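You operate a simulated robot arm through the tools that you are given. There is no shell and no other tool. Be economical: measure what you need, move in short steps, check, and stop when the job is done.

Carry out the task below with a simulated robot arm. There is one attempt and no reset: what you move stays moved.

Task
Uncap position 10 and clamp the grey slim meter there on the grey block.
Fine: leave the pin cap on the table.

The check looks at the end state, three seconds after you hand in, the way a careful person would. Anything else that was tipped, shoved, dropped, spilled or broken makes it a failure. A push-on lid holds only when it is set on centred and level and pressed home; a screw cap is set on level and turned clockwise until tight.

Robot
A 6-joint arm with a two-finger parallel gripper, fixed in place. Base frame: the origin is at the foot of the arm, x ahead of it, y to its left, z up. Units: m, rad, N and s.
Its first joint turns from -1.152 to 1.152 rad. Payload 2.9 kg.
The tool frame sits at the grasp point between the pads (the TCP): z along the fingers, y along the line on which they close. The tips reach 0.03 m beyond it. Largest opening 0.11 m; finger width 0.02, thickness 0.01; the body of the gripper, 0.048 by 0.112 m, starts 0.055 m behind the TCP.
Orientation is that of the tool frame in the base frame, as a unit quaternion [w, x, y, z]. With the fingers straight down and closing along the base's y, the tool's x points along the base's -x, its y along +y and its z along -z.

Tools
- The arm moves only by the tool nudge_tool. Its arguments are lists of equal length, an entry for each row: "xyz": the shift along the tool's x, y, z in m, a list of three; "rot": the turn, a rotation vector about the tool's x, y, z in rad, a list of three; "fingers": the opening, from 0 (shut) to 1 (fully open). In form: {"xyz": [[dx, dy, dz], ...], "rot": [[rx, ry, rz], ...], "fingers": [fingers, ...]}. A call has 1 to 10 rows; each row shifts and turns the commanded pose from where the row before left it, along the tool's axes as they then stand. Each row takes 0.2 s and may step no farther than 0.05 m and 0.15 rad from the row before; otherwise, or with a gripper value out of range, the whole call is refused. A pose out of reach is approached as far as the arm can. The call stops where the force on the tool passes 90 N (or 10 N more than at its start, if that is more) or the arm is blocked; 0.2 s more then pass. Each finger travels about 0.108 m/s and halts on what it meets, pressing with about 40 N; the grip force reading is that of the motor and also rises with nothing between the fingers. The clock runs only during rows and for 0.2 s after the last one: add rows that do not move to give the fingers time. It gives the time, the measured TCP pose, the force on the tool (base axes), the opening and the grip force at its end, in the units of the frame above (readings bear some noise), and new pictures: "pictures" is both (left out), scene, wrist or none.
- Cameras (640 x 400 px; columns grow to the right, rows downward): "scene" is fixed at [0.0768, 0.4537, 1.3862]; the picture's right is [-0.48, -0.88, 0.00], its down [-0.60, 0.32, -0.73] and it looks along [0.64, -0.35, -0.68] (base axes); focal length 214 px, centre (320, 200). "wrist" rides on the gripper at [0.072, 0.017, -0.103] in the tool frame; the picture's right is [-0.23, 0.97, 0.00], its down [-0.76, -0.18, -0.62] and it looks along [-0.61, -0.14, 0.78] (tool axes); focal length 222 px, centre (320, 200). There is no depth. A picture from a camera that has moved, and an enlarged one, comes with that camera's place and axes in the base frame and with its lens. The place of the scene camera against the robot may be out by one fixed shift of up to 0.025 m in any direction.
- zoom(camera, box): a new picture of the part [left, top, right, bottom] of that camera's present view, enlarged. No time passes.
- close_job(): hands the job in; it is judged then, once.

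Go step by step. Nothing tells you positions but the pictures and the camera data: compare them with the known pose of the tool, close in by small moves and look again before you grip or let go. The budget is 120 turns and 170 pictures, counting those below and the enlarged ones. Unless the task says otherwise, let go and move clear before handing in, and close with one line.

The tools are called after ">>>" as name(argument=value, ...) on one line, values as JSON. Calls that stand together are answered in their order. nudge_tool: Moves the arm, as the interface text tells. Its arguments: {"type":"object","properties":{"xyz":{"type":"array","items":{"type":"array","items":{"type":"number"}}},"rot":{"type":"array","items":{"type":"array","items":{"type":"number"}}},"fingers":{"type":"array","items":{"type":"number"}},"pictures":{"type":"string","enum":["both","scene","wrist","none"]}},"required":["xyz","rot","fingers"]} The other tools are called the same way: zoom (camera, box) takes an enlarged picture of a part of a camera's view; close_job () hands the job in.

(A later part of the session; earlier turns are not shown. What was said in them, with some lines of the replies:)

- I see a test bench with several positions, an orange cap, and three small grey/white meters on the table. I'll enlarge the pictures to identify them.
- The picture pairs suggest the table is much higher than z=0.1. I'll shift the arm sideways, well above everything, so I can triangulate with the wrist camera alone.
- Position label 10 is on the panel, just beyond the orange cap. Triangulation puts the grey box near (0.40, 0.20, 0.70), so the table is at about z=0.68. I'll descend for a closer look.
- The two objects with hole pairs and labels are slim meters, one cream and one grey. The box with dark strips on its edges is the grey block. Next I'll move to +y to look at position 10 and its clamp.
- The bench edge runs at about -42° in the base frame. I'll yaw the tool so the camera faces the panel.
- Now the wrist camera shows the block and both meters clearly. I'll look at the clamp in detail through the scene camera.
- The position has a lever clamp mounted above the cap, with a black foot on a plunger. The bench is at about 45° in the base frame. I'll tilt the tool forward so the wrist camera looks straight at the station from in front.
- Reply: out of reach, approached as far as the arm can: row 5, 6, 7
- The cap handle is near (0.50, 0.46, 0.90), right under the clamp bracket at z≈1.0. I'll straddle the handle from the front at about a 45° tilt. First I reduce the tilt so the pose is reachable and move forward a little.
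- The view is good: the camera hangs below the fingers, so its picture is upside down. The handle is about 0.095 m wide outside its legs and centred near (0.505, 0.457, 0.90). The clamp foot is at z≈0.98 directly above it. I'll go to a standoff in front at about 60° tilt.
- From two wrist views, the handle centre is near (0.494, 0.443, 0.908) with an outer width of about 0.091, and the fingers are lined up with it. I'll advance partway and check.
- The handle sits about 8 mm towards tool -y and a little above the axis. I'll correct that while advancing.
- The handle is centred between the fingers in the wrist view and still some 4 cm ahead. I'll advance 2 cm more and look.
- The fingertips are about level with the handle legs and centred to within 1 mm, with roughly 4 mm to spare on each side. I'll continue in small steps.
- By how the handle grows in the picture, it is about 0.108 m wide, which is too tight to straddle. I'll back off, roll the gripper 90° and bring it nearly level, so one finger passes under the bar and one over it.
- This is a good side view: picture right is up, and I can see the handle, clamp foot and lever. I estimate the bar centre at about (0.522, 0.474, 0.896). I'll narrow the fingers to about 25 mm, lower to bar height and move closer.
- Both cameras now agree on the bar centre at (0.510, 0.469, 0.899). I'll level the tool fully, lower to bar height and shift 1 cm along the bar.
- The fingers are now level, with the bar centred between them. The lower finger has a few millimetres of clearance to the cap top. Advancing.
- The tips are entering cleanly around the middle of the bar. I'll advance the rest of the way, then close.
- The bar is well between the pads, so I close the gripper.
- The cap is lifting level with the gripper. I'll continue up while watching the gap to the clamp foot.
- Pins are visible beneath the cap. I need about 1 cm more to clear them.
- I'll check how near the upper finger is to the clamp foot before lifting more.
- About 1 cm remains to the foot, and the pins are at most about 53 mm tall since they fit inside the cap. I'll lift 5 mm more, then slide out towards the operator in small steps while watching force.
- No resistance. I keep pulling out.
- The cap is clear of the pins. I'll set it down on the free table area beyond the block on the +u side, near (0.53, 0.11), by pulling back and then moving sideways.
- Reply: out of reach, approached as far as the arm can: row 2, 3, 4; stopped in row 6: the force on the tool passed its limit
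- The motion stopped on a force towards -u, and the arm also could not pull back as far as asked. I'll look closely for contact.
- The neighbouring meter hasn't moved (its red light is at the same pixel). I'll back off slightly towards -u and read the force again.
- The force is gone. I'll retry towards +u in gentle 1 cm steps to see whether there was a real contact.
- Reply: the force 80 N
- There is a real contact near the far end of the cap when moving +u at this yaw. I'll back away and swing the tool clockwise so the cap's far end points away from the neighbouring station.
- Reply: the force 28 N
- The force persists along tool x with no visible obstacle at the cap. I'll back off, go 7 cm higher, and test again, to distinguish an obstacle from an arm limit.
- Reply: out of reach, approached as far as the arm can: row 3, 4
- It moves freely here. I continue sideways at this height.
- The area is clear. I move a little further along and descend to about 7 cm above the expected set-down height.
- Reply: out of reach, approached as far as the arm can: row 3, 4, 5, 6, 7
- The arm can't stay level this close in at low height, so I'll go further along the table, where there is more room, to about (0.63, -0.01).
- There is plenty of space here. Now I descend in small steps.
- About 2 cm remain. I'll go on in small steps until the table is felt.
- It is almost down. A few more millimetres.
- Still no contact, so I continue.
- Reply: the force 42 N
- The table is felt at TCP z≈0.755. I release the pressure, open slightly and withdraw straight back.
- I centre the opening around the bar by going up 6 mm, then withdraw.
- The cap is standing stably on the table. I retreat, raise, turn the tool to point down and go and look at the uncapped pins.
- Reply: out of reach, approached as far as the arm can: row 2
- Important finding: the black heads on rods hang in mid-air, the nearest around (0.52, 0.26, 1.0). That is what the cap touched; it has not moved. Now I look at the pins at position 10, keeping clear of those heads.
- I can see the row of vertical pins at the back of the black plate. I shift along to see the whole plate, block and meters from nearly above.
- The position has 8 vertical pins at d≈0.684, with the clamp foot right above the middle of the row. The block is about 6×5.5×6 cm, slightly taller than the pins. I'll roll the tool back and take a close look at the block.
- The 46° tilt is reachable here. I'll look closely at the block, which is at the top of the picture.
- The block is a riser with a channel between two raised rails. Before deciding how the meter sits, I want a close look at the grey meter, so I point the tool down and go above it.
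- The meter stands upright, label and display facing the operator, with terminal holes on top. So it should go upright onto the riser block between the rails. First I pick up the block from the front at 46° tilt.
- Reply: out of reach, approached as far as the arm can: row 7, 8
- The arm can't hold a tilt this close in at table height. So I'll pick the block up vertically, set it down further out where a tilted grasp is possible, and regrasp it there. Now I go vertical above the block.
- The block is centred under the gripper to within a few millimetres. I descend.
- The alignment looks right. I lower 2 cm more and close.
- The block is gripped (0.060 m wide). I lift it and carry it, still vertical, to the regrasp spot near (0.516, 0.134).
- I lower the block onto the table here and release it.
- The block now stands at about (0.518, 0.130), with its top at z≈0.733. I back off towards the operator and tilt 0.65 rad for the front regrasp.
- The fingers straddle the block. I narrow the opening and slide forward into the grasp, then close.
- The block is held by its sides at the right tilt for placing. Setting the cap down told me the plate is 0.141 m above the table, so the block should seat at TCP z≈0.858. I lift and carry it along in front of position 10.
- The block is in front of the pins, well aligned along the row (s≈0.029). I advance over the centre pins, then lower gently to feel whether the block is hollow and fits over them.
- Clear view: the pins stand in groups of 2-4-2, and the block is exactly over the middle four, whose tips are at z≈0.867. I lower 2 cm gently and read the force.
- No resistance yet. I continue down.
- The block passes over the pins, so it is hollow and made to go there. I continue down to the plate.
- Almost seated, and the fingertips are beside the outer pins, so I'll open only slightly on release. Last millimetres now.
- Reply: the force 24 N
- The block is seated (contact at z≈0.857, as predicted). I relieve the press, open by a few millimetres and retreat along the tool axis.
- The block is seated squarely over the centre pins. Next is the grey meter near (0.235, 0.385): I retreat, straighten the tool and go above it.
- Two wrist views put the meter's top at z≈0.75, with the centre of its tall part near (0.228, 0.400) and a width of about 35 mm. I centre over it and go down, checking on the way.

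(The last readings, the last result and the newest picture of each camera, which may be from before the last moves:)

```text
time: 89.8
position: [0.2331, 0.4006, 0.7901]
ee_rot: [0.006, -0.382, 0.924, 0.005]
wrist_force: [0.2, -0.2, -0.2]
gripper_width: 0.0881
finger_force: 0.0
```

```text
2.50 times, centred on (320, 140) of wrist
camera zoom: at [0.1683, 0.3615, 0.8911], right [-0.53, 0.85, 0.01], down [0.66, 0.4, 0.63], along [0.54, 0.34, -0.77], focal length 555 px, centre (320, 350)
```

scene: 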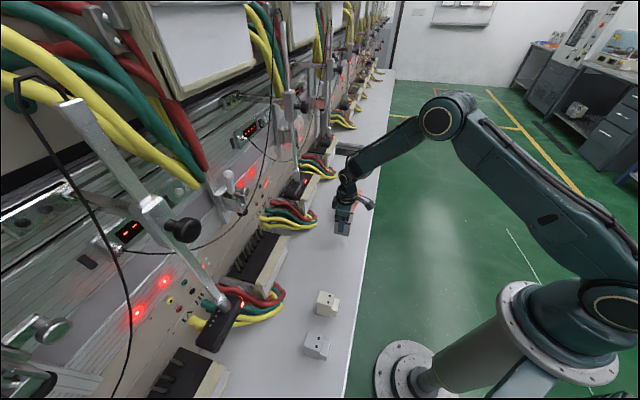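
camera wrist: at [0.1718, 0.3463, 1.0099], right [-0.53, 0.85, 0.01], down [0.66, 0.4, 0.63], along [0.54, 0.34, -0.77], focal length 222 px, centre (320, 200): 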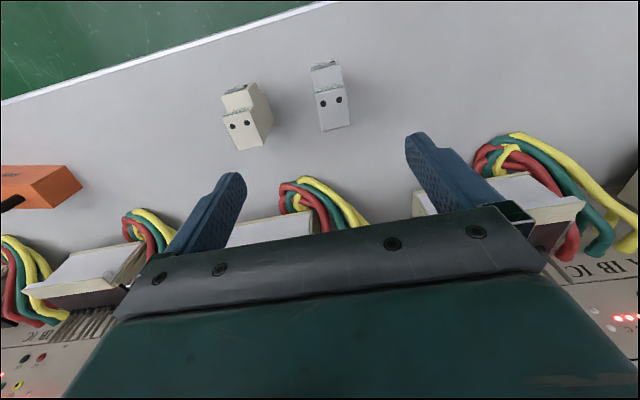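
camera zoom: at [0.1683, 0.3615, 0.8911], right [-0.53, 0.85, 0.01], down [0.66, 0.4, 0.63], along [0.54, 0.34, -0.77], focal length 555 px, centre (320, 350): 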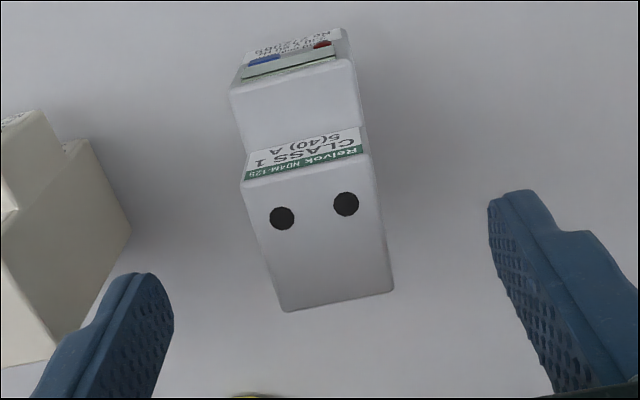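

Well centred. I descend and grip the meter.

>>> nudge_tool(xyz=[[0, 0, 0.035], [0, 0, 0.025], [0, 0, 0.013], [0, 0, 0], [0, 0, 0], [0, 0, 0], [0, 0, 0]], rot=[[0, 0, 0], [0, 0, 0], [0, 0, 0], [0, 0, 0], [0, 0, 0], [0, 0, 0], [0, 0, 0]], fingers=[0.8, 0.8, 0.8, 0.5, 0.2, 0.2, 0.2], pictures="none")

>>> zoom(camera="wrist", box=[200, 60, 440, 220])

```text
time: 91.4
position: [0.234, 0.4021, 0.7142]
ee_rot: [0.006, -0.383, 0.924, 0.004]
wrist_force: [1.2, 0.1, 0.2]
gripper_width: 0.0357
finger_force: 39.6
```

```text
2.50 times, centred on (320, 140) of wrist
camera zoom: at [0.1685, 0.3623, 0.8174], right [-0.53, 0.85, 0.01], down [0.66, 0.4, 0.63], along [0.54, 0.34, -0.77], focal length 555 px, centre (320, 350)
```

zoom: 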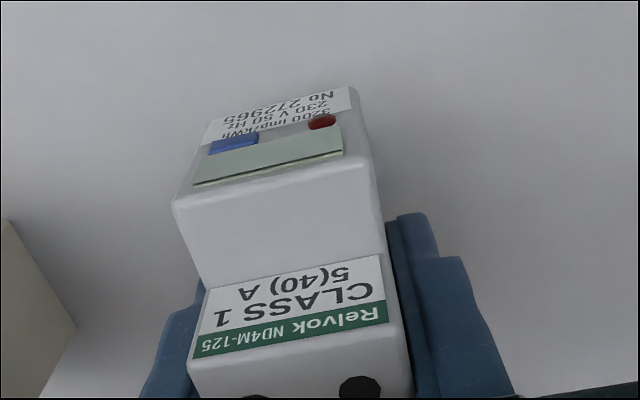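

The meter is held (0.0357 m wide). I lift it and carry it over to the same regrasp spot.

>>> nudge_tool(xyz=[[0, 0, -0.03], [0, 0, -0.04], [0, 0, -0.04], [-0.0017, -0.048, 0], [-0.0017, -0.048, 0], [-0.0017, -0.048, 0], [-0.0017, -0.048, 0], [-0.0017, -0.048, 0], [-0.0017, -0.048, 0], [-0.0017, -0.048, 0]], rot=[[0, 0, 0], [0, 0, 0], [0, 0, 0], [0, 0, 0], [0, 0, 0], [0, 0, 0], [0, 0, 0], [0, 0, 0], [0, 0, 0], [0, 0, 0]], fingers=[0.15, 0.15, 0.15, 0.15, 0.15, 0.15, 0.15, 0.15, 0.15, 0.15], pictures="none")

>>> nudge_tool(xyz=[[0, -0.048, 0], [0, 0, 0.03], [0, 0, 0.03], [0, 0, 0.03], [0, 0, 0.014], [0, 0, 0]], rot=[[0, 0, 0], [0, 0, 0], [0, 0, 0], [0, 0, 0], [0, 0, 0], [0, 0, 0]], fingers=[0.15, 0.15, 0.15, 0.15, 0.15, 0.15], pictures="scene")

```text
time: 93.6
position: [0.4802, 0.1723, 0.8208]
ee_rot: [0.007, -0.382, 0.924, 0.005]
wrist_force: [0.9, 0.2, -2.6]
gripper_width: 0.0355
finger_force: 39.8
```

```text
time: 95.0
position: [0.5145, 0.1373, 0.7162]
ee_rot: [0.007, -0.382, 0.924, 0.005]
wrist_force: [-0.1, 0.5, -2.0]
gripper_width: 0.0361
finger_force: 39.6
```

scene: 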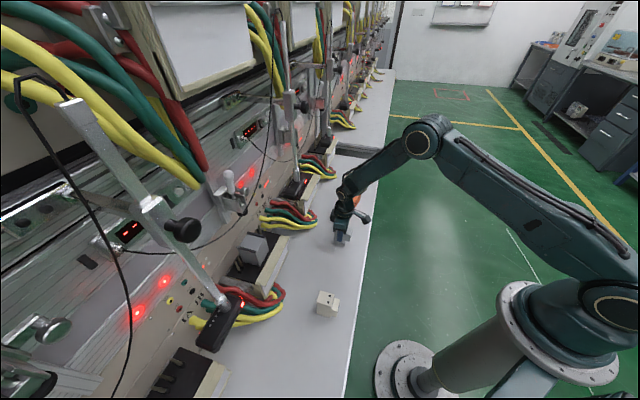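

I set the meter down and release.

>>> nudge_tool(xyz=[[0, 0, 0.002], [0, 0, 0], [0, 0, 0], [0, 0, 0], [0, 0, -0.04], [0, 0, -0.04], [0.035, 0, -0.03], [0.035, 0, 0], [0, 0, 0]], rot=[[0, 0, 0], [0, 0, 0], [0, 0, 0], [0, 0, 0], [0, 0, 0], [0, 0, 0], [0, 0, 0], [0, 0, 0], [0, 0, 0]], fingers=[0.15, 0.45, 0.7, 0.7, 0.7, 0.7, 0.7, 0.7, 0.7], pictures="none")

>>> nudge_tool(xyz=[[0, 0, 0], [0, 0, 0], [0, 0, 0], [0, 0, 0], [0, 0, 0], [0, 0, 0]], rot=[[0, -0.13, 0], [0, -0.13, 0], [0, -0.13, 0], [0, -0.13, 0], [0, -0.13, 0], [0, 0, 0]], fingers=[0.7, 0.7, 0.7, 0.7, 0.7, 0.7], pictures="wrist")

```text
time: 97.0
position: [0.4644, 0.0867, 0.8232]
ee_rot: [0.007, -0.382, 0.924, 0.005]
wrist_force: [0.1, 0.0, 0.0]
gripper_width: 0.0767
finger_force: 0.1
```

```text
time: 98.4
position: [0.4636, 0.0869, 0.8238]
ee_rot: [0.302, -0.361, 0.873, 0.126]
wrist_force: [-0.4, -0.2, 0.4]
gripper_width: 0.0768
finger_force: 0.1
camera wrist: at [0.3663, 0.0145, 0.8607], right [-0.56, 0.82, 0.14], down [0.28, 0.02, 0.96], along [0.78, 0.58, -0.24], focal length 222 px, centre (320, 200)
```

wrist: 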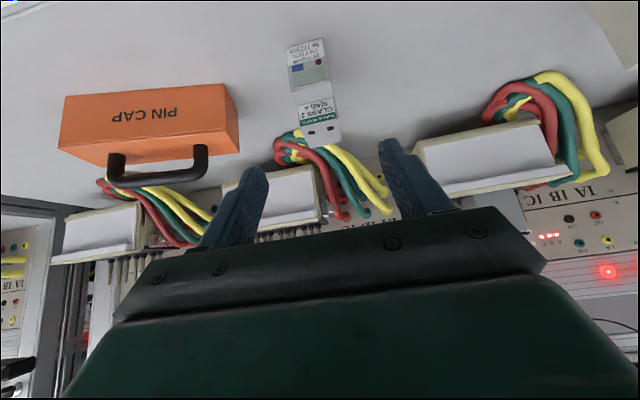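

The meter stands upright there. I approach for the tilted regrasp and check before closing.

>>> nudge_tool(xyz=[[0.016, 0, 0.02], [0.016, 0, 0.02], [0, 0, 0.026], [0, 0, 0.026], [0, 0, 0.025], [0, 0, 0]], rot=[[0, 0, 0], [0, 0, 0], [0, 0, 0], [0, 0, 0], [0, 0, 0], [0, 0, 0]], fingers=[0.7, 0.7, 0.7, 0.7, 0.7, 0.7], pictures="none")

>>> zoom(camera="wrist", box=[160, 20, 480, 220])

>>> zoom(camera="scene", box=[300, 200, 380, 260])

```text
time: 99.8
position: [0.4986, 0.1219, 0.7129]
ee_rot: [0.301, -0.361, 0.874, 0.126]
wrist_force: [0.0, 0.3, -0.3]
gripper_width: 0.077
finger_force: 0.1
```

```text
2.00 times, centred on (320, 120) of wrist
camera zoom: at [0.4006, 0.05, 0.75], right [-0.56, 0.82, 0.14], down [0.28, 0.02, 0.96], along [0.78, 0.58, -0.24], focal length 444 px, centre (320, 360)
```

zoom: 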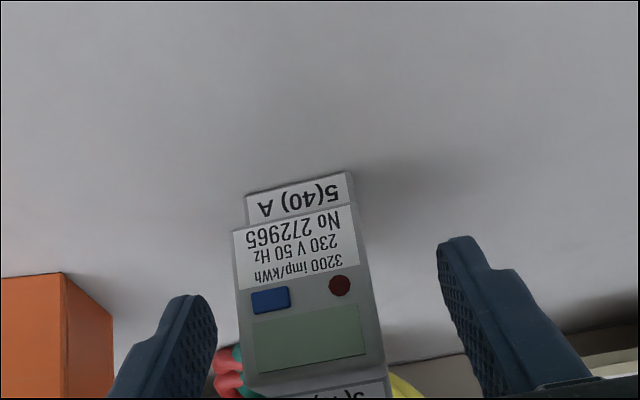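

```text
6.67 times, centred on (340, 230) of scene
camera zoom: at [0.0768, 0.4537, 1.3862], right [-0.48, -0.88, 0.0], down [-0.6, 0.32, -0.73], along [0.64, -0.35, -0.68], focal length 1430 px, centre (187, 0)
```

zoom: 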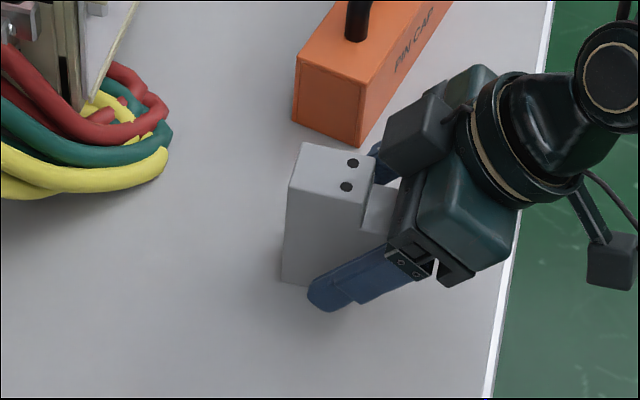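

Good alignment. I close, lift, and carry the meter back to in front of position 10.

>>> nudge_tool(xyz=[[0, 0, 0], [0, 0, 0], [0, 0, 0], [-0.0186, 0, -0.0236], [-0.0186, 0, -0.0236], [0, 0, 0]], rot=[[0, 0, 0], [0, 0, 0], [0, 0, 0], [0, 0, 0], [0, 0, 0], [0, 0, 0]], fingers=[0.4, 0.2, 0.15, 0.15, 0.15, 0.15], pictures="none")

>>> zoom(camera="scene", box=[300, 190, 380, 250])

```text
time: 101.2
position: [0.4961, 0.1237, 0.7719]
ee_rot: [0.301, -0.361, 0.874, 0.126]
wrist_force: [-0.5, 0.4, -1.2]
gripper_width: 0.0357
finger_force: 39.8
```

```text
6.67 times, centred on (340, 220) of scene
camera zoom: at [0.0768, 0.4537, 1.3862], right [-0.48, -0.88, 0.0], down [-0.6, 0.32, -0.73], along [0.64, -0.35, -0.68], focal length 1430 px, centre (187, 67)
```

zoom: 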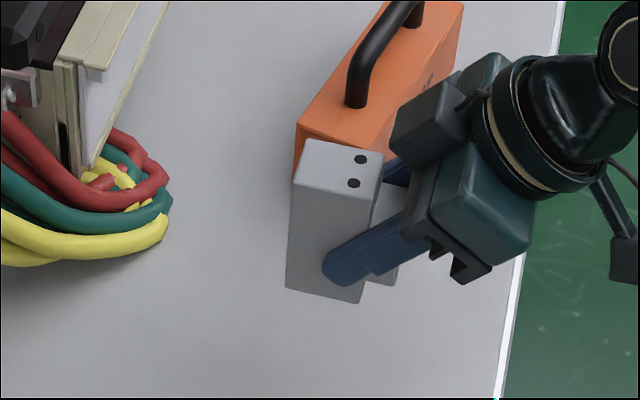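

>>> nudge_tool(xyz=[[-0.0245, 0, -0.0311], [-0.0245, 0, -0.0311], [-0.0245, 0, -0.0311], [-0.0245, 0, -0.0311], [0, 0.0459, 0], [0, 0.0459, 0], [0, 0.0459, 0], [0, 0.0459, 0], [0, 0.0459, 0], [0, 0, 0]], rot=[[0, 0, 0], [0, 0, 0], [0, 0, 0], [0, 0, 0], [0, 0, 0], [0, 0, 0], [0, 0, 0], [0, 0, 0], [0, 0, 0], [0, 0, 0]], fingers=[0.15, 0.15, 0.15, 0.15, 0.15, 0.15, 0.15, 0.15, 0.15, 0.15], pictures="none")

```text
time: 103.4
position: [0.3317, 0.2833, 0.9309]
ee_rot: [0.302, -0.36, 0.874, 0.126]
wrist_force: [0.0, -0.2, -1.3]
gripper_width: 0.0356
finger_force: 40.0
```

>>> nudge_tool(xyz=[[-0.0325, 0, 0.0256], [-0.0325, 0, 0.0256], [-0.0325, 0, 0.0256], [-0.0325, 0, 0.0256], [0, 0, 0]], rot=[[0, 0, 0], [0, 0, 0], [0, 0, 0], [0, 0, 0], [0, 0, 0]], fingers=[0.15, 0.15, 0.15, 0.15, 0.15], pictures="none")

>>> zoom(camera="wrist", box=[160, 20, 480, 220])

>>> zoom(camera="scene", box=[210, 190, 310, 270])

```text
time: 104.6
position: [0.4507, 0.4003, 0.9338]
ee_rot: [0.301, -0.36, 0.874, 0.126]
wrist_force: [-0.1, 0.4, -1.6]
gripper_width: 0.036
finger_force: 40.1
```

```text
2.00 times, centred on (320, 120) of wrist
camera zoom: at [0.3533, 0.3279, 0.9703], right [-0.56, 0.82, 0.14], down [0.28, 0.02, 0.96], along [0.78, 0.58, -0.24], focal length 444 px, centre (320, 360)
```

zoom: 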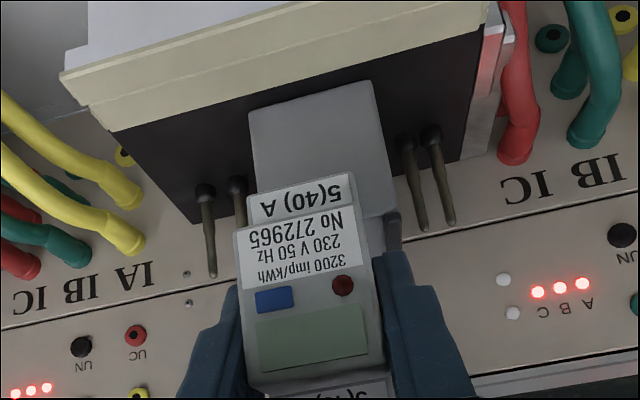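

```text
5.00 times, centred on (260, 230) of scene
camera zoom: at [0.0768, 0.4537, 1.3862], right [-0.48, -0.88, 0.0], down [-0.6, 0.32, -0.73], along [0.64, -0.35, -0.68], focal length 1072 px, centre (620, 50)
```

zoom: 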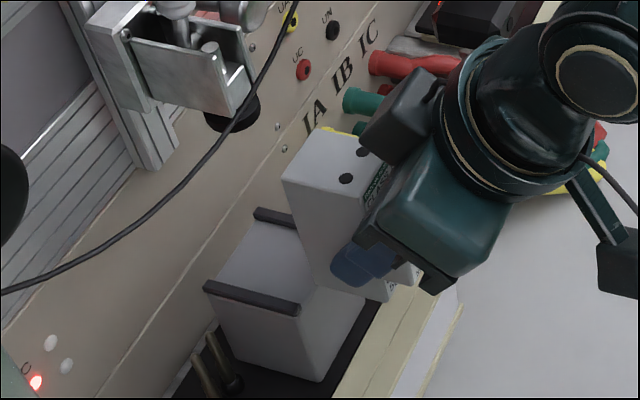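

The meter is lined up with the channel to within about 3 mm. I lower 7 mm, nudge sideways 2 mm and move forward partway, then check the clearances to the rails and the foot.

>>> nudge_tool(xyz=[[0.0043, 0.002, 0.0055], [-0.0118, 0, 0.0093], [-0.0118, 0, 0.0093], [0, 0, 0]], rot=[[0, 0, 0], [0, 0, 0], [0, 0, 0], [0, 0, 0]], fingers=[0.15, 0.15, 0.15, 0.15], pictures="none")

>>> zoom(camera="scene", box=[215, 190, 295, 260])

>>> zoom(camera="wrist", box=[160, 20, 480, 220])

```text
time: 105.6
position: [0.4697, 0.4213, 0.9243]
ee_rot: [0.301, -0.361, 0.874, 0.126]
wrist_force: [-0.5, -0.5, -2.2]
gripper_width: 0.0358
finger_force: 40.4
```

```text
5.71 times, centred on (255, 225) of scene
camera zoom: at [0.0768, 0.4537, 1.3862], right [-0.48, -0.88, 0.0], down [-0.6, 0.32, -0.73], along [0.64, -0.35, -0.68], focal length 1226 px, centre (691, 57)
```

zoom: 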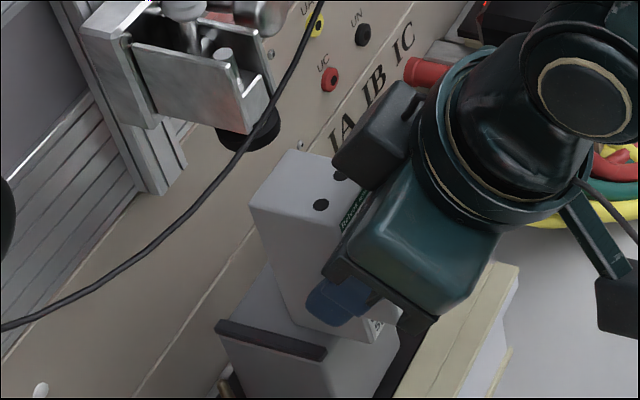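

```text
2.00 times, centred on (320, 120) of wrist
camera zoom: at [0.373, 0.3489, 0.961], right [-0.56, 0.82, 0.14], down [0.28, 0.02, 0.96], along [0.78, 0.58, -0.24], focal length 444 px, centre (320, 360)
```

zoom: 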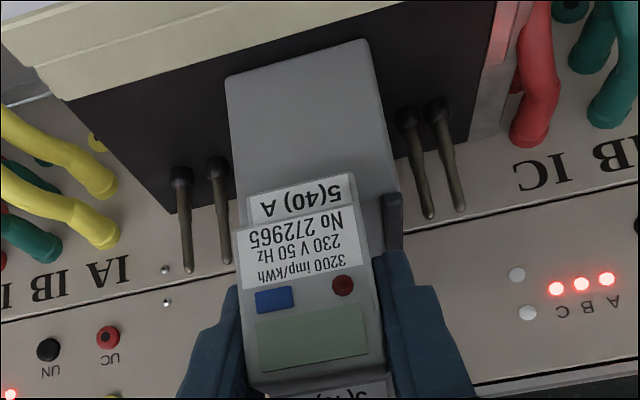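

The clearances look fine. I go forward to the final position under the foot.

>>> nudge_tool(xyz=[[-0.0118, 0.001, 0.0093], [-0.0118, 0, 0.0093], [0, 0, 0]], rot=[[0, 0, 0], [0, 0, 0], [0, 0, 0]], fingers=[0.15, 0.15, 0.15], pictures="none")

>>> zoom(camera="scene", box=[215, 190, 295, 260])

```text
time: 106.4
position: [0.4909, 0.444, 0.9244]
ee_rot: [0.301, -0.361, 0.873, 0.126]
wrist_force: [-0.2, 0.0, -0.6]
gripper_width: 0.0359
finger_force: 40.1
```

```text
5.71 times, centred on (255, 225) of scene
camera zoom: at [0.0768, 0.4537, 1.3862], right [-0.48, -0.88, 0.0], down [-0.6, 0.32, -0.73], along [0.64, -0.35, -0.68], focal length 1226 px, centre (691, 57)
```

zoom: 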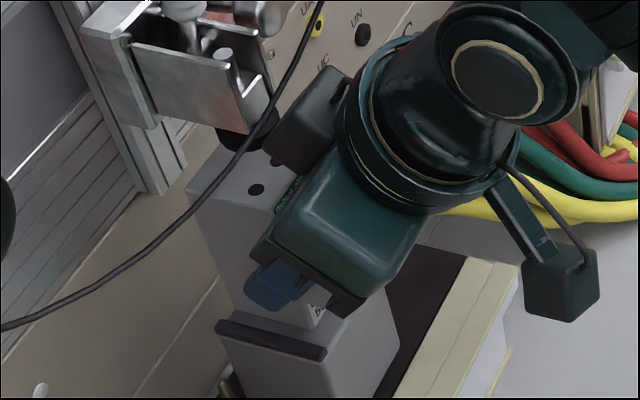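

The meter is under the foot, centred on the block. I lower it into the channel until contact.

>>> nudge_tool(xyz=[[0.0025, 0, 0.0031], [0.0025, 0, 0.0031], [0.0012, 0, 0.0016], [0, 0, 0]], rot=[[0, 0, 0], [0, 0, 0], [0, 0, 0], [0, 0, 0]], fingers=[0.15, 0.15, 0.15, 0.15], pictures="none")

```text
time: 107.4
position: [0.4928, 0.4461, 0.9173]
ee_rot: [0.305, -0.36, 0.872, 0.128]
wrist_force: [2.0, 1.2, 20.6]
gripper_width: 0.0358
finger_force: 40.3
```

Contact came at z≈0.917. I check whether the meter sits on the channel floor or on a rail.

>>> zoom(camera="wrist", box=[200, 80, 440, 230])

>>> zoom(camera="scene", box=[225, 215, 273, 251])

```text
2.67 times, centred on (320, 155) of wrist
camera zoom: at [0.3956, 0.3731, 0.953], right [-0.56, 0.82, 0.14], down [0.27, 0.02, 0.96], along [0.78, 0.58, -0.23], focal length 592 px, centre (320, 320)
```

zoom: 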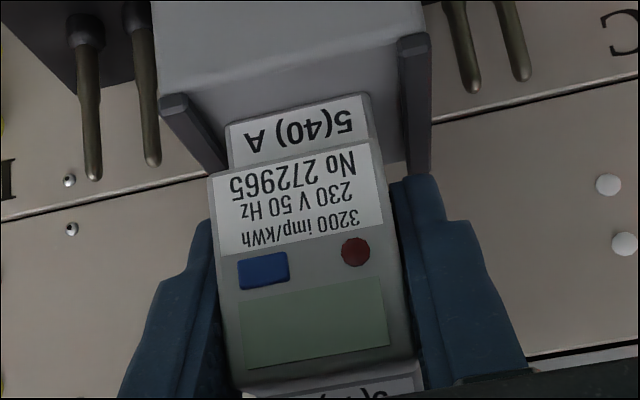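

```text
11.11 times, centred on (249, 233) of scene
camera zoom: at [0.0765, 0.4534, 1.3863], right [-0.48, -0.88, 0.0], down [-0.6, 0.33, -0.73], along [0.64, -0.35, -0.68], focal length 2383 px, centre (1109, -167)
```

zoom: 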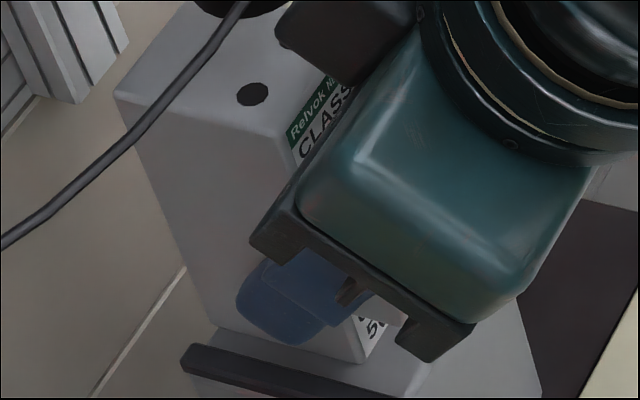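

The meter sits between the rails on the channel floor. I release and retreat along the tool axis.

>>> nudge_tool(xyz=[[-0.0008, 0, -0.001], [0, 0, 0], [0, 0, 0], [0, 0, 0], [0, 0, -0.015], [0, 0, -0.02], [0, 0, -0.02], [0, 0, -0.03], [0, 0, 0]], rot=[[0, 0, 0], [0, 0, 0], [0, 0, 0], [0, 0, 0], [0, 0, 0], [0, 0, 0], [0, 0, 0], [0, 0, 0], [0, 0, 0]], fingers=[0.2, 0.42, 0.5, 0.5, 0.5, 0.5, 0.5, 0.5, 0.5], pictures="wrist")

>>> zoom(camera="scene", box=[205, 160, 285, 260])

```text
time: 109.4
position: [0.4564, 0.4077, 0.9835]
ee_rot: [0.301, -0.361, 0.874, 0.126]
wrist_force: [-0.2, 0.2, 0.3]
gripper_width: 0.0553
finger_force: 0.1
camera wrist: at [0.3592, 0.3349, 1.0208], right [-0.56, 0.82, 0.14], down [0.28, 0.02, 0.96], along [0.78, 0.58, -0.24], focal length 222 px, centre (320, 200)
```

wrist: 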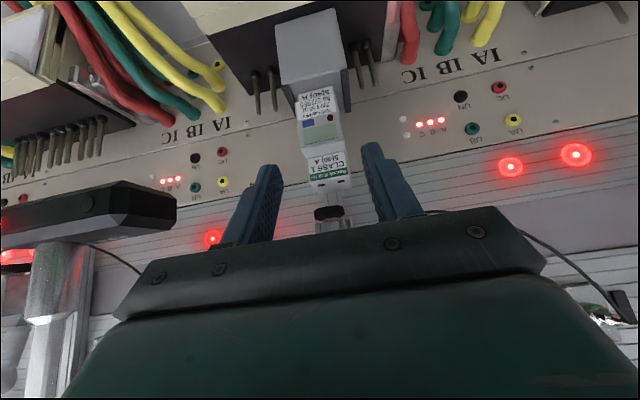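

```text
4.00 times, centred on (245, 210) of scene
camera zoom: at [0.0768, 0.4537, 1.3862], right [-0.48, -0.88, 0.0], down [-0.6, 0.32, -0.73], along [0.64, -0.35, -0.68], focal length 858 px, centre (620, 160)
```

zoom: 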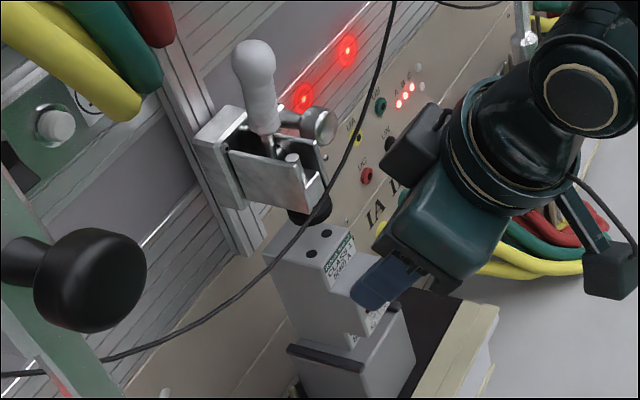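

The meter stands on the block with the clamp foot just above it. The lever handle is at about d≈0.675, from z≈1.05 to 1.11, and should swing towards the operator. I back up, raise and level the tool to grip the handle from the front.

>>> nudge_tool(xyz=[[-0.0075, 0.004, -0.0365], [-0.0075, 0.004, -0.0365], [-0.0075, 0, -0.0365], [0, 0, 0], [0, 0, 0], [0, 0, 0], [0, 0, 0], [0, 0, 0]], rot=[[0, 0, 0], [0, 0, 0], [0, 0, 0], [0, -0.13, 0], [0, -0.13, 0], [0, -0.13, 0], [0, -0.13, 0], [0, 0, 0]], fingers=[0.5, 0.5, 0.5, 0.5, 0.5, 0.5, 0.5, 0.5], pictures="wrist")

>>> zoom(camera="wrist", box=[200, 60, 440, 220])

```text
time: 111.2
position: [0.4167, 0.3782, 1.0836]
ee_rot: [0.517, -0.316, 0.766, 0.215]
wrist_force: [-0.7, 0.6, -0.6]
gripper_width: 0.055
finger_force: 0.0
camera wrist: at [0.3162, 0.304, 1.0543], right [-0.63, 0.75, 0.21], down [-0.08, -0.33, 0.94], along [0.78, 0.57, 0.27], focal length 222 px, centre (320, 200)
```

wrist: 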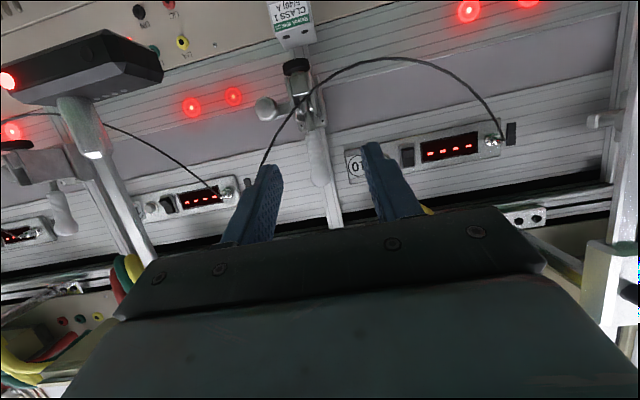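

```text
2.50 times, centred on (320, 140) of wrist
camera zoom: at [0.3162, 0.304, 1.0543], right [-0.63, 0.75, 0.21], down [-0.08, -0.33, 0.94], along [0.78, 0.57, 0.27], focal length 555 px, centre (320, 350)
```

zoom: 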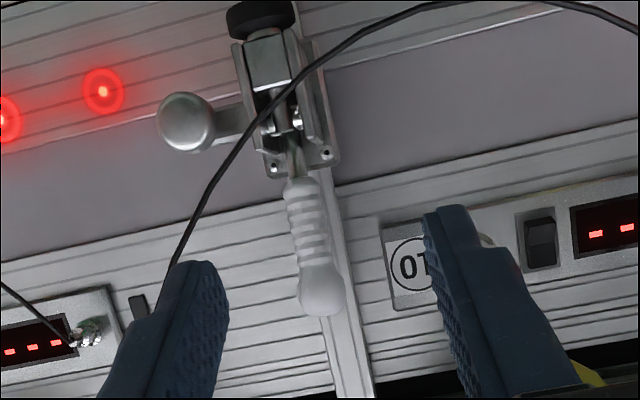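

I have a clear front view of the lever. The handle's upper part is near d≈0.675, s≈0.040, z≈1.08. I bring the fingers around it, with the gripper body passing well above the neighbouring black head.

>>> nudge_tool(xyz=[[-0.013, -0.0046, 0.0328], [-0.013, -0.0046, 0.0328], [-0.007, -0.0025, 0.018], [0, 0, 0]], rot=[[0, 0, 0], [0, 0, 0], [0, 0, 0], [0, 0, 0]], fingers=[0.5, 0.5, 0.5, 0.5], pictures="none")

>>> zoom(camera="wrist", box=[200, 60, 440, 220])

>>> zoom(camera="scene", box=[205, 150, 285, 230])

```text
time: 112.2
position: [0.4862, 0.4342, 1.0781]
ee_rot: [0.515, -0.316, 0.767, 0.215]
wrist_force: [0.4, 0.9, -0.6]
gripper_width: 0.0551
finger_force: 0.1
```

```text
2.50 times, centred on (320, 140) of wrist
camera zoom: at [0.3874, 0.3596, 1.0507], right [-0.63, 0.75, 0.21], down [-0.08, -0.33, 0.94], along [0.78, 0.57, 0.27], focal length 555 px, centre (320, 350)
```

zoom: 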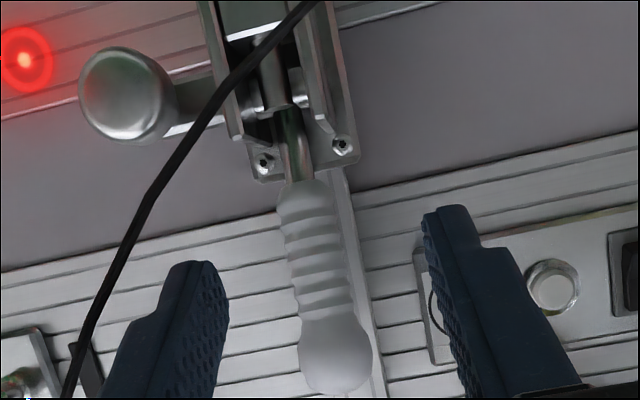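

```text
5.00 times, centred on (245, 190) of scene
camera zoom: at [0.0768, 0.4537, 1.3862], right [-0.48, -0.88, 0.0], down [-0.6, 0.32, -0.73], along [0.64, -0.35, -0.68], focal length 1072 px, centre (695, 250)
```

zoom: 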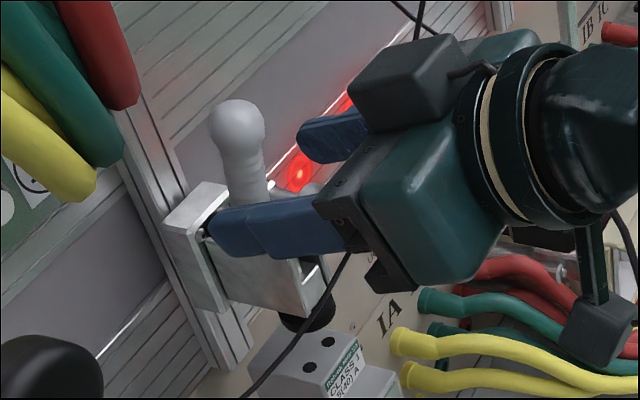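

The handle is centred between the fingers. I advance 1.6 cm and close on the upper handle.

>>> nudge_tool(xyz=[[-0.008, 0, 0.008], [0, 0, 0.009], [0, 0, 0], [0, 0, 0], [0, 0, 0], [0, 0, 0]], rot=[[0, 0, 0], [0, 0, 0], [0, 0, 0], [0, 0, 0], [0, 0, 0], [0, 0, 0]], fingers=[0.5, 0.5, 0.3, 0.1, 0.1, 0.1], pictures="none")

>>> zoom(camera="wrist", box=[200, 60, 440, 220])

```text
time: 113.6
position: [0.5019, 0.446, 1.0823]
ee_rot: [0.517, -0.315, 0.767, 0.214]
wrist_force: [12.6, -7.3, -0.3]
gripper_width: 0.0166
finger_force: 45.3
```

```text
2.50 times, centred on (320, 140) of wrist
camera zoom: at [0.4025, 0.372, 1.054], right [-0.62, 0.75, 0.21], down [-0.08, -0.33, 0.94], along [0.78, 0.57, 0.27], focal length 555 px, centre (320, 350)
```

zoom: 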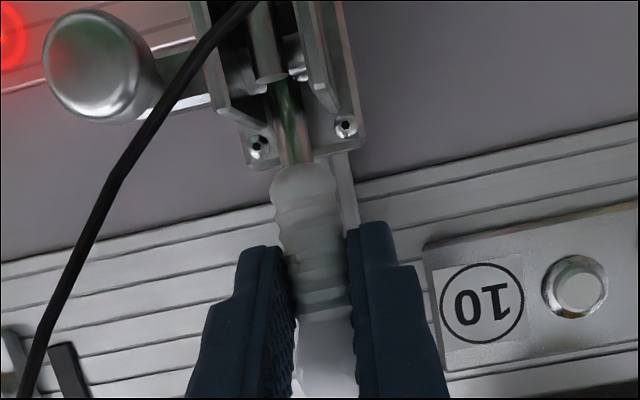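

The handle is gripped. I start pulling it towards the operator along an arc, in small steps while watching the force.

>>> nudge_tool(xyz=[[0.002, -0.001, -0.003], [0.0035, 0, -0.0055], [0.005, 0, -0.0055], [0, 0, 0]], rot=[[0, 0, 0], [0, 0, 0], [0, 0, 0], [0, 0, 0]], fingers=[0.1, 0.1, 0.1, 0.1], pictures="none")

>>> zoom(camera="scene", box=[205, 150, 285, 230])

```text
time: 114.6
position: [0.4897, 0.4334, 1.0814]
ee_rot: [0.518, -0.316, 0.765, 0.216]
wrist_force: [18.8, 7.3, 6.3]
gripper_width: 0.0166
finger_force: 45.0
```

```text
5.00 times, centred on (245, 190) of scene
camera zoom: at [0.0772, 0.4538, 1.3861], right [-0.48, -0.88, 0.0], down [-0.6, 0.32, -0.73], along [0.64, -0.35, -0.68], focal length 1072 px, centre (695, 250)
```

zoom: 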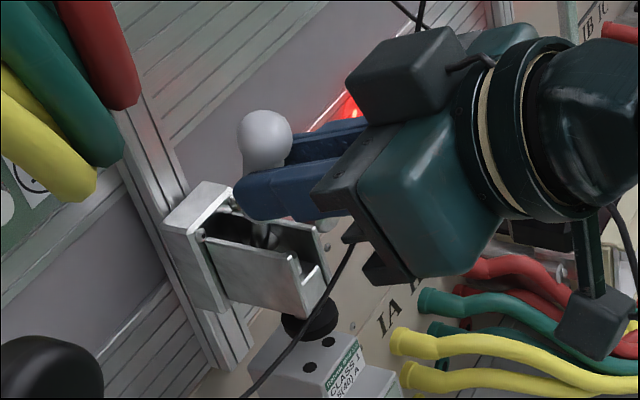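

The lever is swinging forward as expected. I continue along the arc.

>>> nudge_tool(xyz=[[0.0045, 0, -0.006], [0.005, 0, -0.006], [0.0055, 0, -0.004], [0.006, 0, -0.003], [0, 0, 0]], rot=[[0, 0, 0], [0, 0, 0], [0, 0, 0], [0, 0, 0], [0, 0, 0]], fingers=[0.1, 0.1, 0.1, 0.1, 0.1], pictures="none")

>>> zoom(camera="scene", box=[205, 150, 285, 230])

```text
time: 115.8
position: [0.4703, 0.4139, 1.0649]
ee_rot: [0.516, -0.316, 0.767, 0.215]
wrist_force: [0.4, -0.4, 1.0]
gripper_width: 0.0112
finger_force: 0.1
```

```text
5.00 times, centred on (245, 190) of scene
camera zoom: at [0.0768, 0.4537, 1.3862], right [-0.48, -0.88, 0.0], down [-0.6, 0.32, -0.73], along [0.64, -0.35, -0.68], focal length 1072 px, centre (695, 250)
```

zoom: 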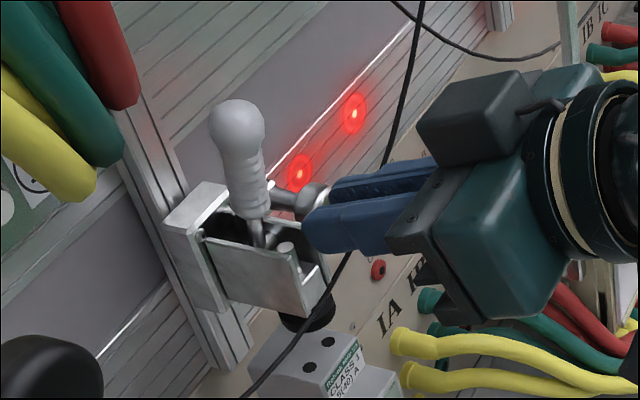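

The pads slipped off and the lever sprang back. The lever needs positive hooking, so I'll roll the gripper 90° and take the ball between the fingers front-to-back, with one finger behind it, at about 40° tilt.

>>> nudge_tool(xyz=[[0, 0, -0.035], [0, 0, -0.035], [0, 0, 0], [0, 0, 0], [0, 0, 0], [0, 0, 0], [0, 0, 0], [0, 0, 0], [0, 0, 0], [0, 0, 0]], rot=[[0, 0, 0], [0, 0, 0], [0, 0, 0.15], [0, 0, 0.15], [0, 0, 0.15], [0, 0, 0.15], [0, 0, 0.15], [0, 0, 0.15], [0, 0, 0.15], [0, 0, 0.15]], fingers=[0.1, 0.1, 0.5, 0.5, 0.5, 0.5, 0.5, 0.5, 0.5, 0.5], pictures="none")

>>> nudge_tool(xyz=[[0, 0, 0], [0, 0, 0], [0, 0, 0], [0, 0, 0], [0, 0, 0], [0, 0, 0], [0, 0, 0], [0, 0, 0]], rot=[[0, 0, 0.15], [0, 0, 0.15], [0, 0, 0.07], [0.15, 0, 0], [0.15, 0, 0], [0.15, 0, 0], [0.04, 0, 0], [0, 0, 0]], fingers=[0.5, 0.5, 0.5, 0.5, 0.5, 0.5, 0.5, 0.5], pictures="wrist")

```text
time: 118.0
position: [0.4246, 0.3693, 1.0926]
ee_rot: [0.304, 0.174, 0.811, 0.468]
wrist_force: [-0.7, 1.4, -0.4]
gripper_width: 0.0549
finger_force: 0.0
```

```text
time: 119.8
position: [0.4246, 0.3695, 1.092]
ee_rot: [0.13, 0.361, 0.868, 0.314]
wrist_force: [-0.4, 0.1, 0.2]
gripper_width: 0.0552
finger_force: 0.1
camera wrist: at [0.3354, 0.3839, 1.1829], right [0.69, 0.37, 0.62], down [0.16, -0.92, 0.36], along [0.71, -0.15, -0.69], focal length 222 px, centre (320, 200)
```

wrist: 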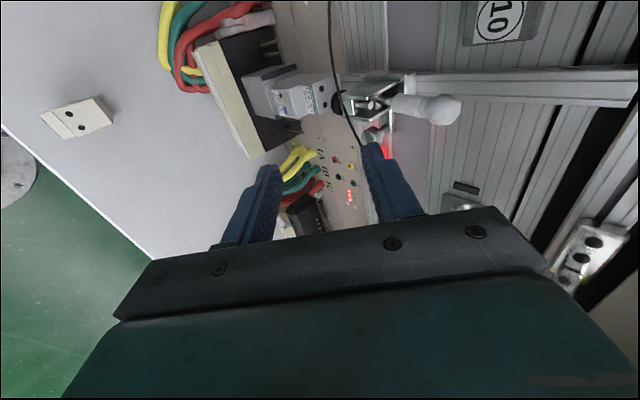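

The ball centre is at about (0.504, 0.4525, 1.097). I align above the tool axis, then move in so one finger is behind and above the ball and the other in front.

>>> nudge_tool(xyz=[[0.003, 0.0458, 0], [0, 0.0457, 0], [0, 0, 0.015], [0, 0, 0.015], [0, 0, 0]], rot=[[0, 0, 0], [0, 0, 0], [0, 0, 0], [0, 0, 0], [0, 0, 0]], fingers=[0.36, 0.36, 0.36, 0.36, 0.36], pictures="none")

>>> zoom(camera="wrist", box=[200, 60, 440, 220])

```text
time: 121.0
position: [0.4836, 0.4344, 1.1264]
ee_rot: [0.129, 0.361, 0.868, 0.316]
wrist_force: [0.0, -0.1, -0.7]
gripper_width: 0.0398
finger_force: 0.0
```

```text
2.50 times, centred on (320, 140) of wrist
camera zoom: at [0.3947, 0.4482, 1.217], right [0.69, 0.37, 0.62], down [0.16, -0.92, 0.36], along [0.71, -0.15, -0.69], focal length 555 px, centre (320, 350)
```

zoom: 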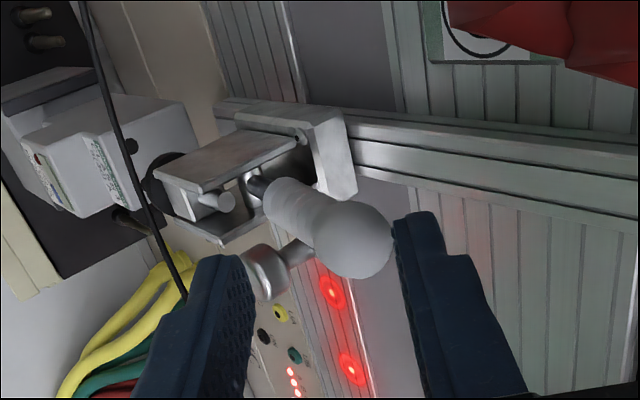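

The ball is about 1 cm towards tool +y. I correct that and advance in small steps.

>>> nudge_tool(xyz=[[-0.002, 0.0105, 0], [0, 0, 0.01], [0, 0, 0.01], [0, 0, 0.006], [0, 0, 0]], rot=[[0, 0, 0], [0, 0, 0], [0, 0, 0], [0, 0, 0], [0, 0, 0]], fingers=[0.36, 0.35, 0.35, 0.35, 0.35], pictures="none")

>>> zoom(camera="wrist", box=[200, 60, 440, 220])

```text
time: 122.2
position: [0.505, 0.4506, 1.1163]
ee_rot: [0.13, 0.361, 0.868, 0.315]
wrist_force: [-2.6, -2.4, 0.8]
gripper_width: 0.0394
finger_force: 0.9
```

```text
2.50 times, centred on (320, 140) of wrist
camera zoom: at [0.416, 0.4646, 1.2058], right [0.69, 0.37, 0.62], down [0.16, -0.92, 0.36], along [0.71, -0.15, -0.69], focal length 555 px, centre (320, 350)
```

zoom: 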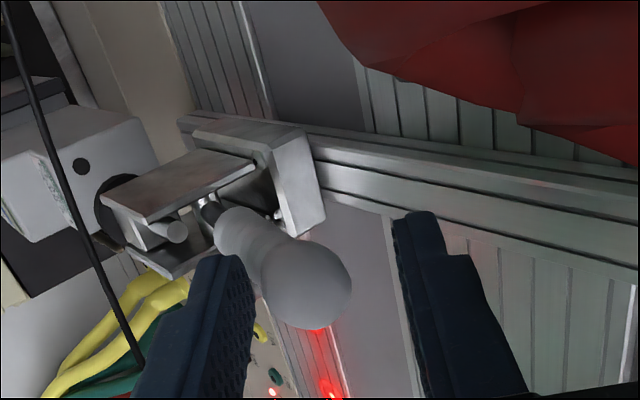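

I shift slightly to centre the ball, advance 1.4 cm and close on it.

>>> nudge_tool(xyz=[[-0.005, -0.004, 0], [0, 0, 0.007], [0, 0, 0.007], [0, 0, 0], [0, 0, 0], [0, 0, 0]], rot=[[0, 0, 0], [0, 0, 0], [0, 0, 0], [0, 0, 0], [0, 0, 0], [0, 0, 0]], fingers=[0.36, 0.36, 0.36, 0.2, 0.1, 0.1], pictures="none")

>>> zoom(camera="wrist", box=[200, 60, 440, 220])

```text
time: 123.6
position: [0.5084, 0.4482, 1.0986]
ee_rot: [0.126, 0.363, 0.871, 0.307]
wrist_force: [-33.2, -36.8, -0.6]
gripper_width: 0.0335
finger_force: 45.3
```

```text
2.50 times, centred on (320, 140) of wrist
camera zoom: at [0.422, 0.4635, 1.1897], right [0.7, 0.37, 0.61], down [0.16, -0.91, 0.37], along [0.7, -0.16, -0.7], focal length 555 px, centre (320, 350)
```

zoom: 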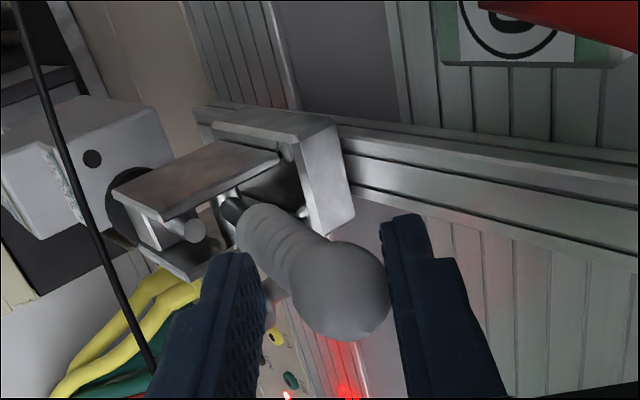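

The ball and neck are now held front and back. I pull along the arc towards the operator and check with the scene camera.

>>> nudge_tool(xyz=[[0, -0.011, -0.005], [0, -0.011, -0.0045], [0, -0.012, -0.002], [0, -0.0115, -0.001], [0, 0, 0]], rot=[[0, 0, 0], [0, 0, 0], [0, 0, 0], [0, 0, 0], [0, 0, 0]], fingers=[0.1, 0.1, 0.1, 0.1, 0.1], pictures="none")

>>> zoom(camera="scene", box=[205, 150, 285, 230])

```text
time: 124.8
position: [0.4823, 0.4204, 1.0832]
ee_rot: [0.131, 0.36, 0.868, 0.317]
wrist_force: [1.6, 0.1, 3.8]
gripper_width: 0.0209
finger_force: 45.1
```

```text
5.00 times, centred on (245, 190) of scene
camera zoom: at [0.0767, 0.4536, 1.3862], right [-0.48, -0.88, 0.0], down [-0.6, 0.32, -0.73], along [0.64, -0.35, -0.68], focal length 1072 px, centre (695, 250)
```

zoom: 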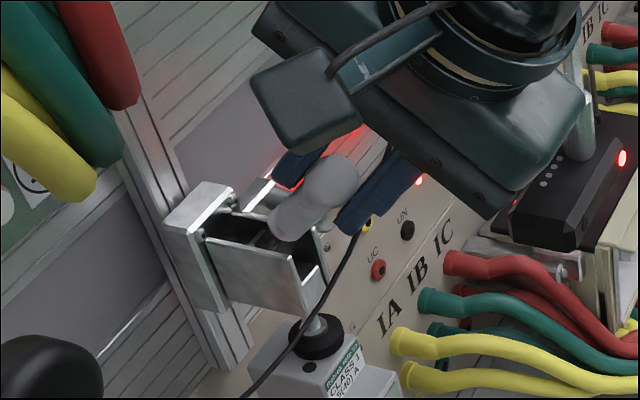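

The lever is coming forward and the foot is descending onto the meter. I continue, rotating the tool with the lever.

>>> nudge_tool(xyz=[[0, -0.0127, 0], [0, -0.0127, 0], [0, -0.0127, 0], [0, 0, 0]], rot=[[-0.15, 0, 0], [-0.15, 0, 0], [-0.15, 0, 0], [0, 0, 0]], fingers=[0.1, 0.1, 0.1, 0.1], pictures="none")

>>> zoom(camera="scene", box=[205, 160, 285, 240])

```text
time: 125.8
position: [0.4655, 0.4056, 1.0522]
ee_rot: [0.207, 0.322, 0.775, 0.502]
wrist_force: [22.5, 18.2, -4.6]
gripper_width: 0.0212
finger_force: 45.2
```

```text
5.00 times, centred on (245, 200) of scene
camera zoom: at [0.0775, 0.4543, 1.3859], right [-0.48, -0.88, 0.0], down [-0.6, 0.32, -0.73], along [0.64, -0.35, -0.68], focal length 1072 px, centre (695, 200)
```

zoom: 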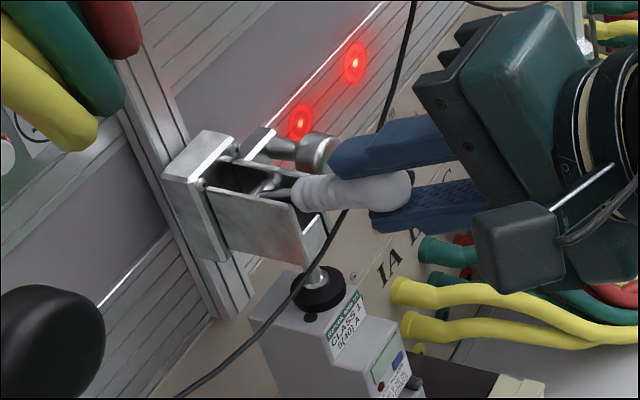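

The lever is about two thirds down and the foot is on the meter top. I continue to the end of the stroke.

>>> nudge_tool(xyz=[[0, -0.011, 0.003], [0, -0.0115, 0.001], [0, 0, 0]], rot=[[-0.15, 0, 0], [-0.15, 0, 0], [0, 0, 0]], fingers=[0.1, 0.1, 0.1], pictures="none")

>>> zoom(camera="scene", box=[205, 160, 285, 240])

```text
time: 126.6
position: [0.4619, 0.4005, 1.0303]
ee_rot: [0.253, 0.288, 0.693, 0.61]
wrist_force: [-2.2, -5.6, -2.8]
gripper_width: 0.021
finger_force: 45.3
```

```text
5.00 times, centred on (245, 200) of scene
camera zoom: at [0.0767, 0.4535, 1.3862], right [-0.48, -0.88, 0.0], down [-0.6, 0.32, -0.73], along [0.64, -0.35, -0.68], focal length 1072 px, centre (695, 200)
```

zoom: 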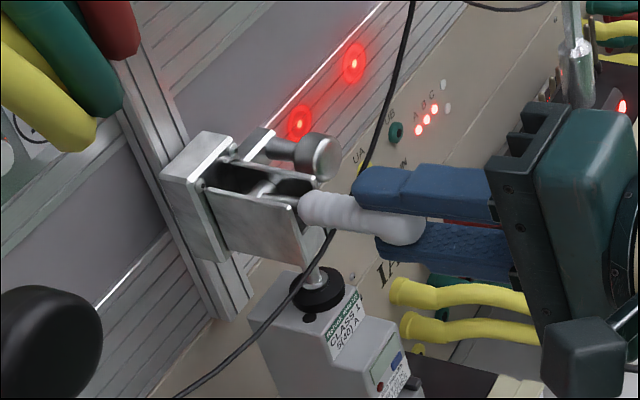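

>>> nudge_tool(xyz=[[0, -0.009, 0.001], [0, -0.006, 0], [0, 0, 0]], rot=[[-0.11, 0, 0], [-0.07, 0, 0], [0, 0, 0]], fingers=[0.1, 0.1, 0.1], pictures="none")

```text
time: 127.4
position: [0.463, 0.4019, 1.0273]
ee_rot: [0.282, 0.261, 0.626, 0.678]
wrist_force: [6.8, 4.0, 41.5]
gripper_width: 0.0217
finger_force: 44.8
```

The lever is hard against its end stop (41 N). I relieve the press, open the fingers slowly and see whether it stays latched.

>>> nudge_tool(xyz=[[0, 0, 0], [0, 0, 0], [0, 0.003, 0], [0, 0.004, 0], [0, 0, 0]], rot=[[0, 0, 0], [0, 0, 0], [0, 0, 0], [0, 0, 0], [0, 0, 0]], fingers=[0.2, 0.3, 0.4, 0.45, 0.45], pictures="none")

>>> zoom(camera="scene", box=[205, 160, 285, 240])

```text
time: 128.6
position: [0.4618, 0.4019, 1.0224]
ee_rot: [0.277, 0.264, 0.636, 0.67]
wrist_force: [-0.8, -0.2, 0.5]
gripper_width: 0.0494
finger_force: 0.1
```

```text
5.00 times, centred on (245, 200) of scene
camera zoom: at [0.0768, 0.4537, 1.3862], right [-0.48, -0.88, 0.0], down [-0.6, 0.32, -0.73], along [0.64, -0.35, -0.68], focal length 1072 px, centre (695, 200)
```

zoom: 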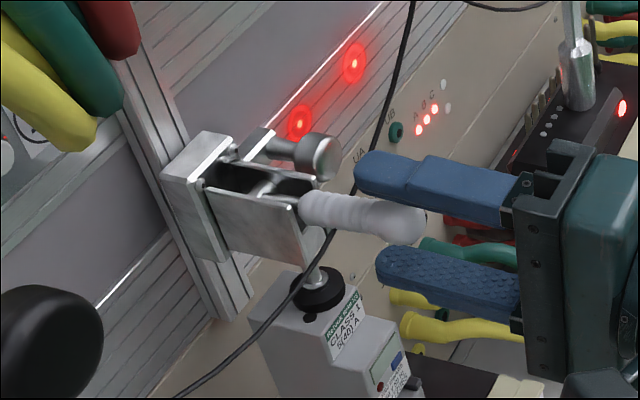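

The lever stays latched horizontally with the foot on the meter. I withdraw straight back and clear.

>>> nudge_tool(xyz=[[0, 0, -0.015], [0, 0, -0.015], [0, 0, -0.015], [0, 0, -0.01], [0, 0, 0]], rot=[[0, 0, 0], [0, 0, 0], [0, 0, 0], [0, 0, 0], [0, 0, 0]], fingers=[0.5, 0.5, 0.5, 0.5, 0.5], pictures="none")

>>> nudge_tool(xyz=[[0, 0.02, -0.01], [0, 0.03, -0.02], [0, 0.03, -0.02], [0, 0.03, -0.02], [0, 0, 0]], rot=[[0.1, 0, 0], [0.15, 0, 0], [0.15, 0, 0], [0.15, 0, 0], [0, 0, 0]], fingers=[0.5, 0.5, 0.5, 0.5, 0.5], pictures="scene")

>>> zoom(camera="scene", box=[205, 170, 305, 260])

```text
time: 129.8
position: [0.4253, 0.3656, 1.0219]
ee_rot: [0.278, 0.265, 0.636, 0.669]
wrist_force: [0.0, 0.7, 0.3]
gripper_width: 0.055
finger_force: 0.0
out of reach, approached as far as the arm can: row 4
```

```text
time: 131.0
position: [0.3859, 0.3319, 1.1361]
ee_rot: [0.195, 0.33, 0.793, 0.473]
wrist_force: [-0.3, 0.6, -0.3]
gripper_width: 0.055
finger_force: 0.0
out of reach, approached as far as the arm can: row 1
```

scene: 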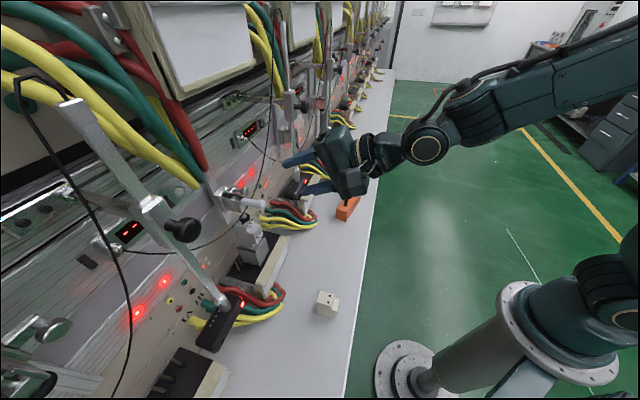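

```text
4.44 times, centred on (255, 215) of scene
camera zoom: at [0.0768, 0.4536, 1.3862], right [-0.48, -0.88, 0.0], down [-0.6, 0.32, -0.73], along [0.64, -0.35, -0.68], focal length 953 px, centre (609, 133)
```

zoom: 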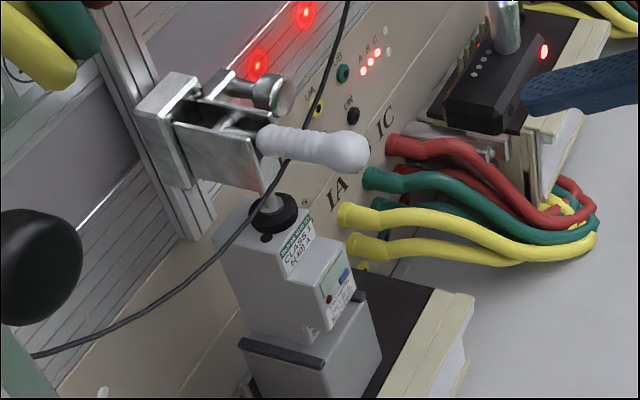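

The meter stands upright on the grey block at position 10, with the clamp foot down on it and the lever latched. The pin cap is on the table, the cream meter is untouched, and the arm is clear.

>>> close_job()

```text
The job is handed in.
```

I uncapped position 10 and clamped the grey slim meter there on the grey block, with the lever latched. The pin cap is on the table. While I was carrying it, the cap bumped the neighbouring black head twice, but the pictures show no visible shift.
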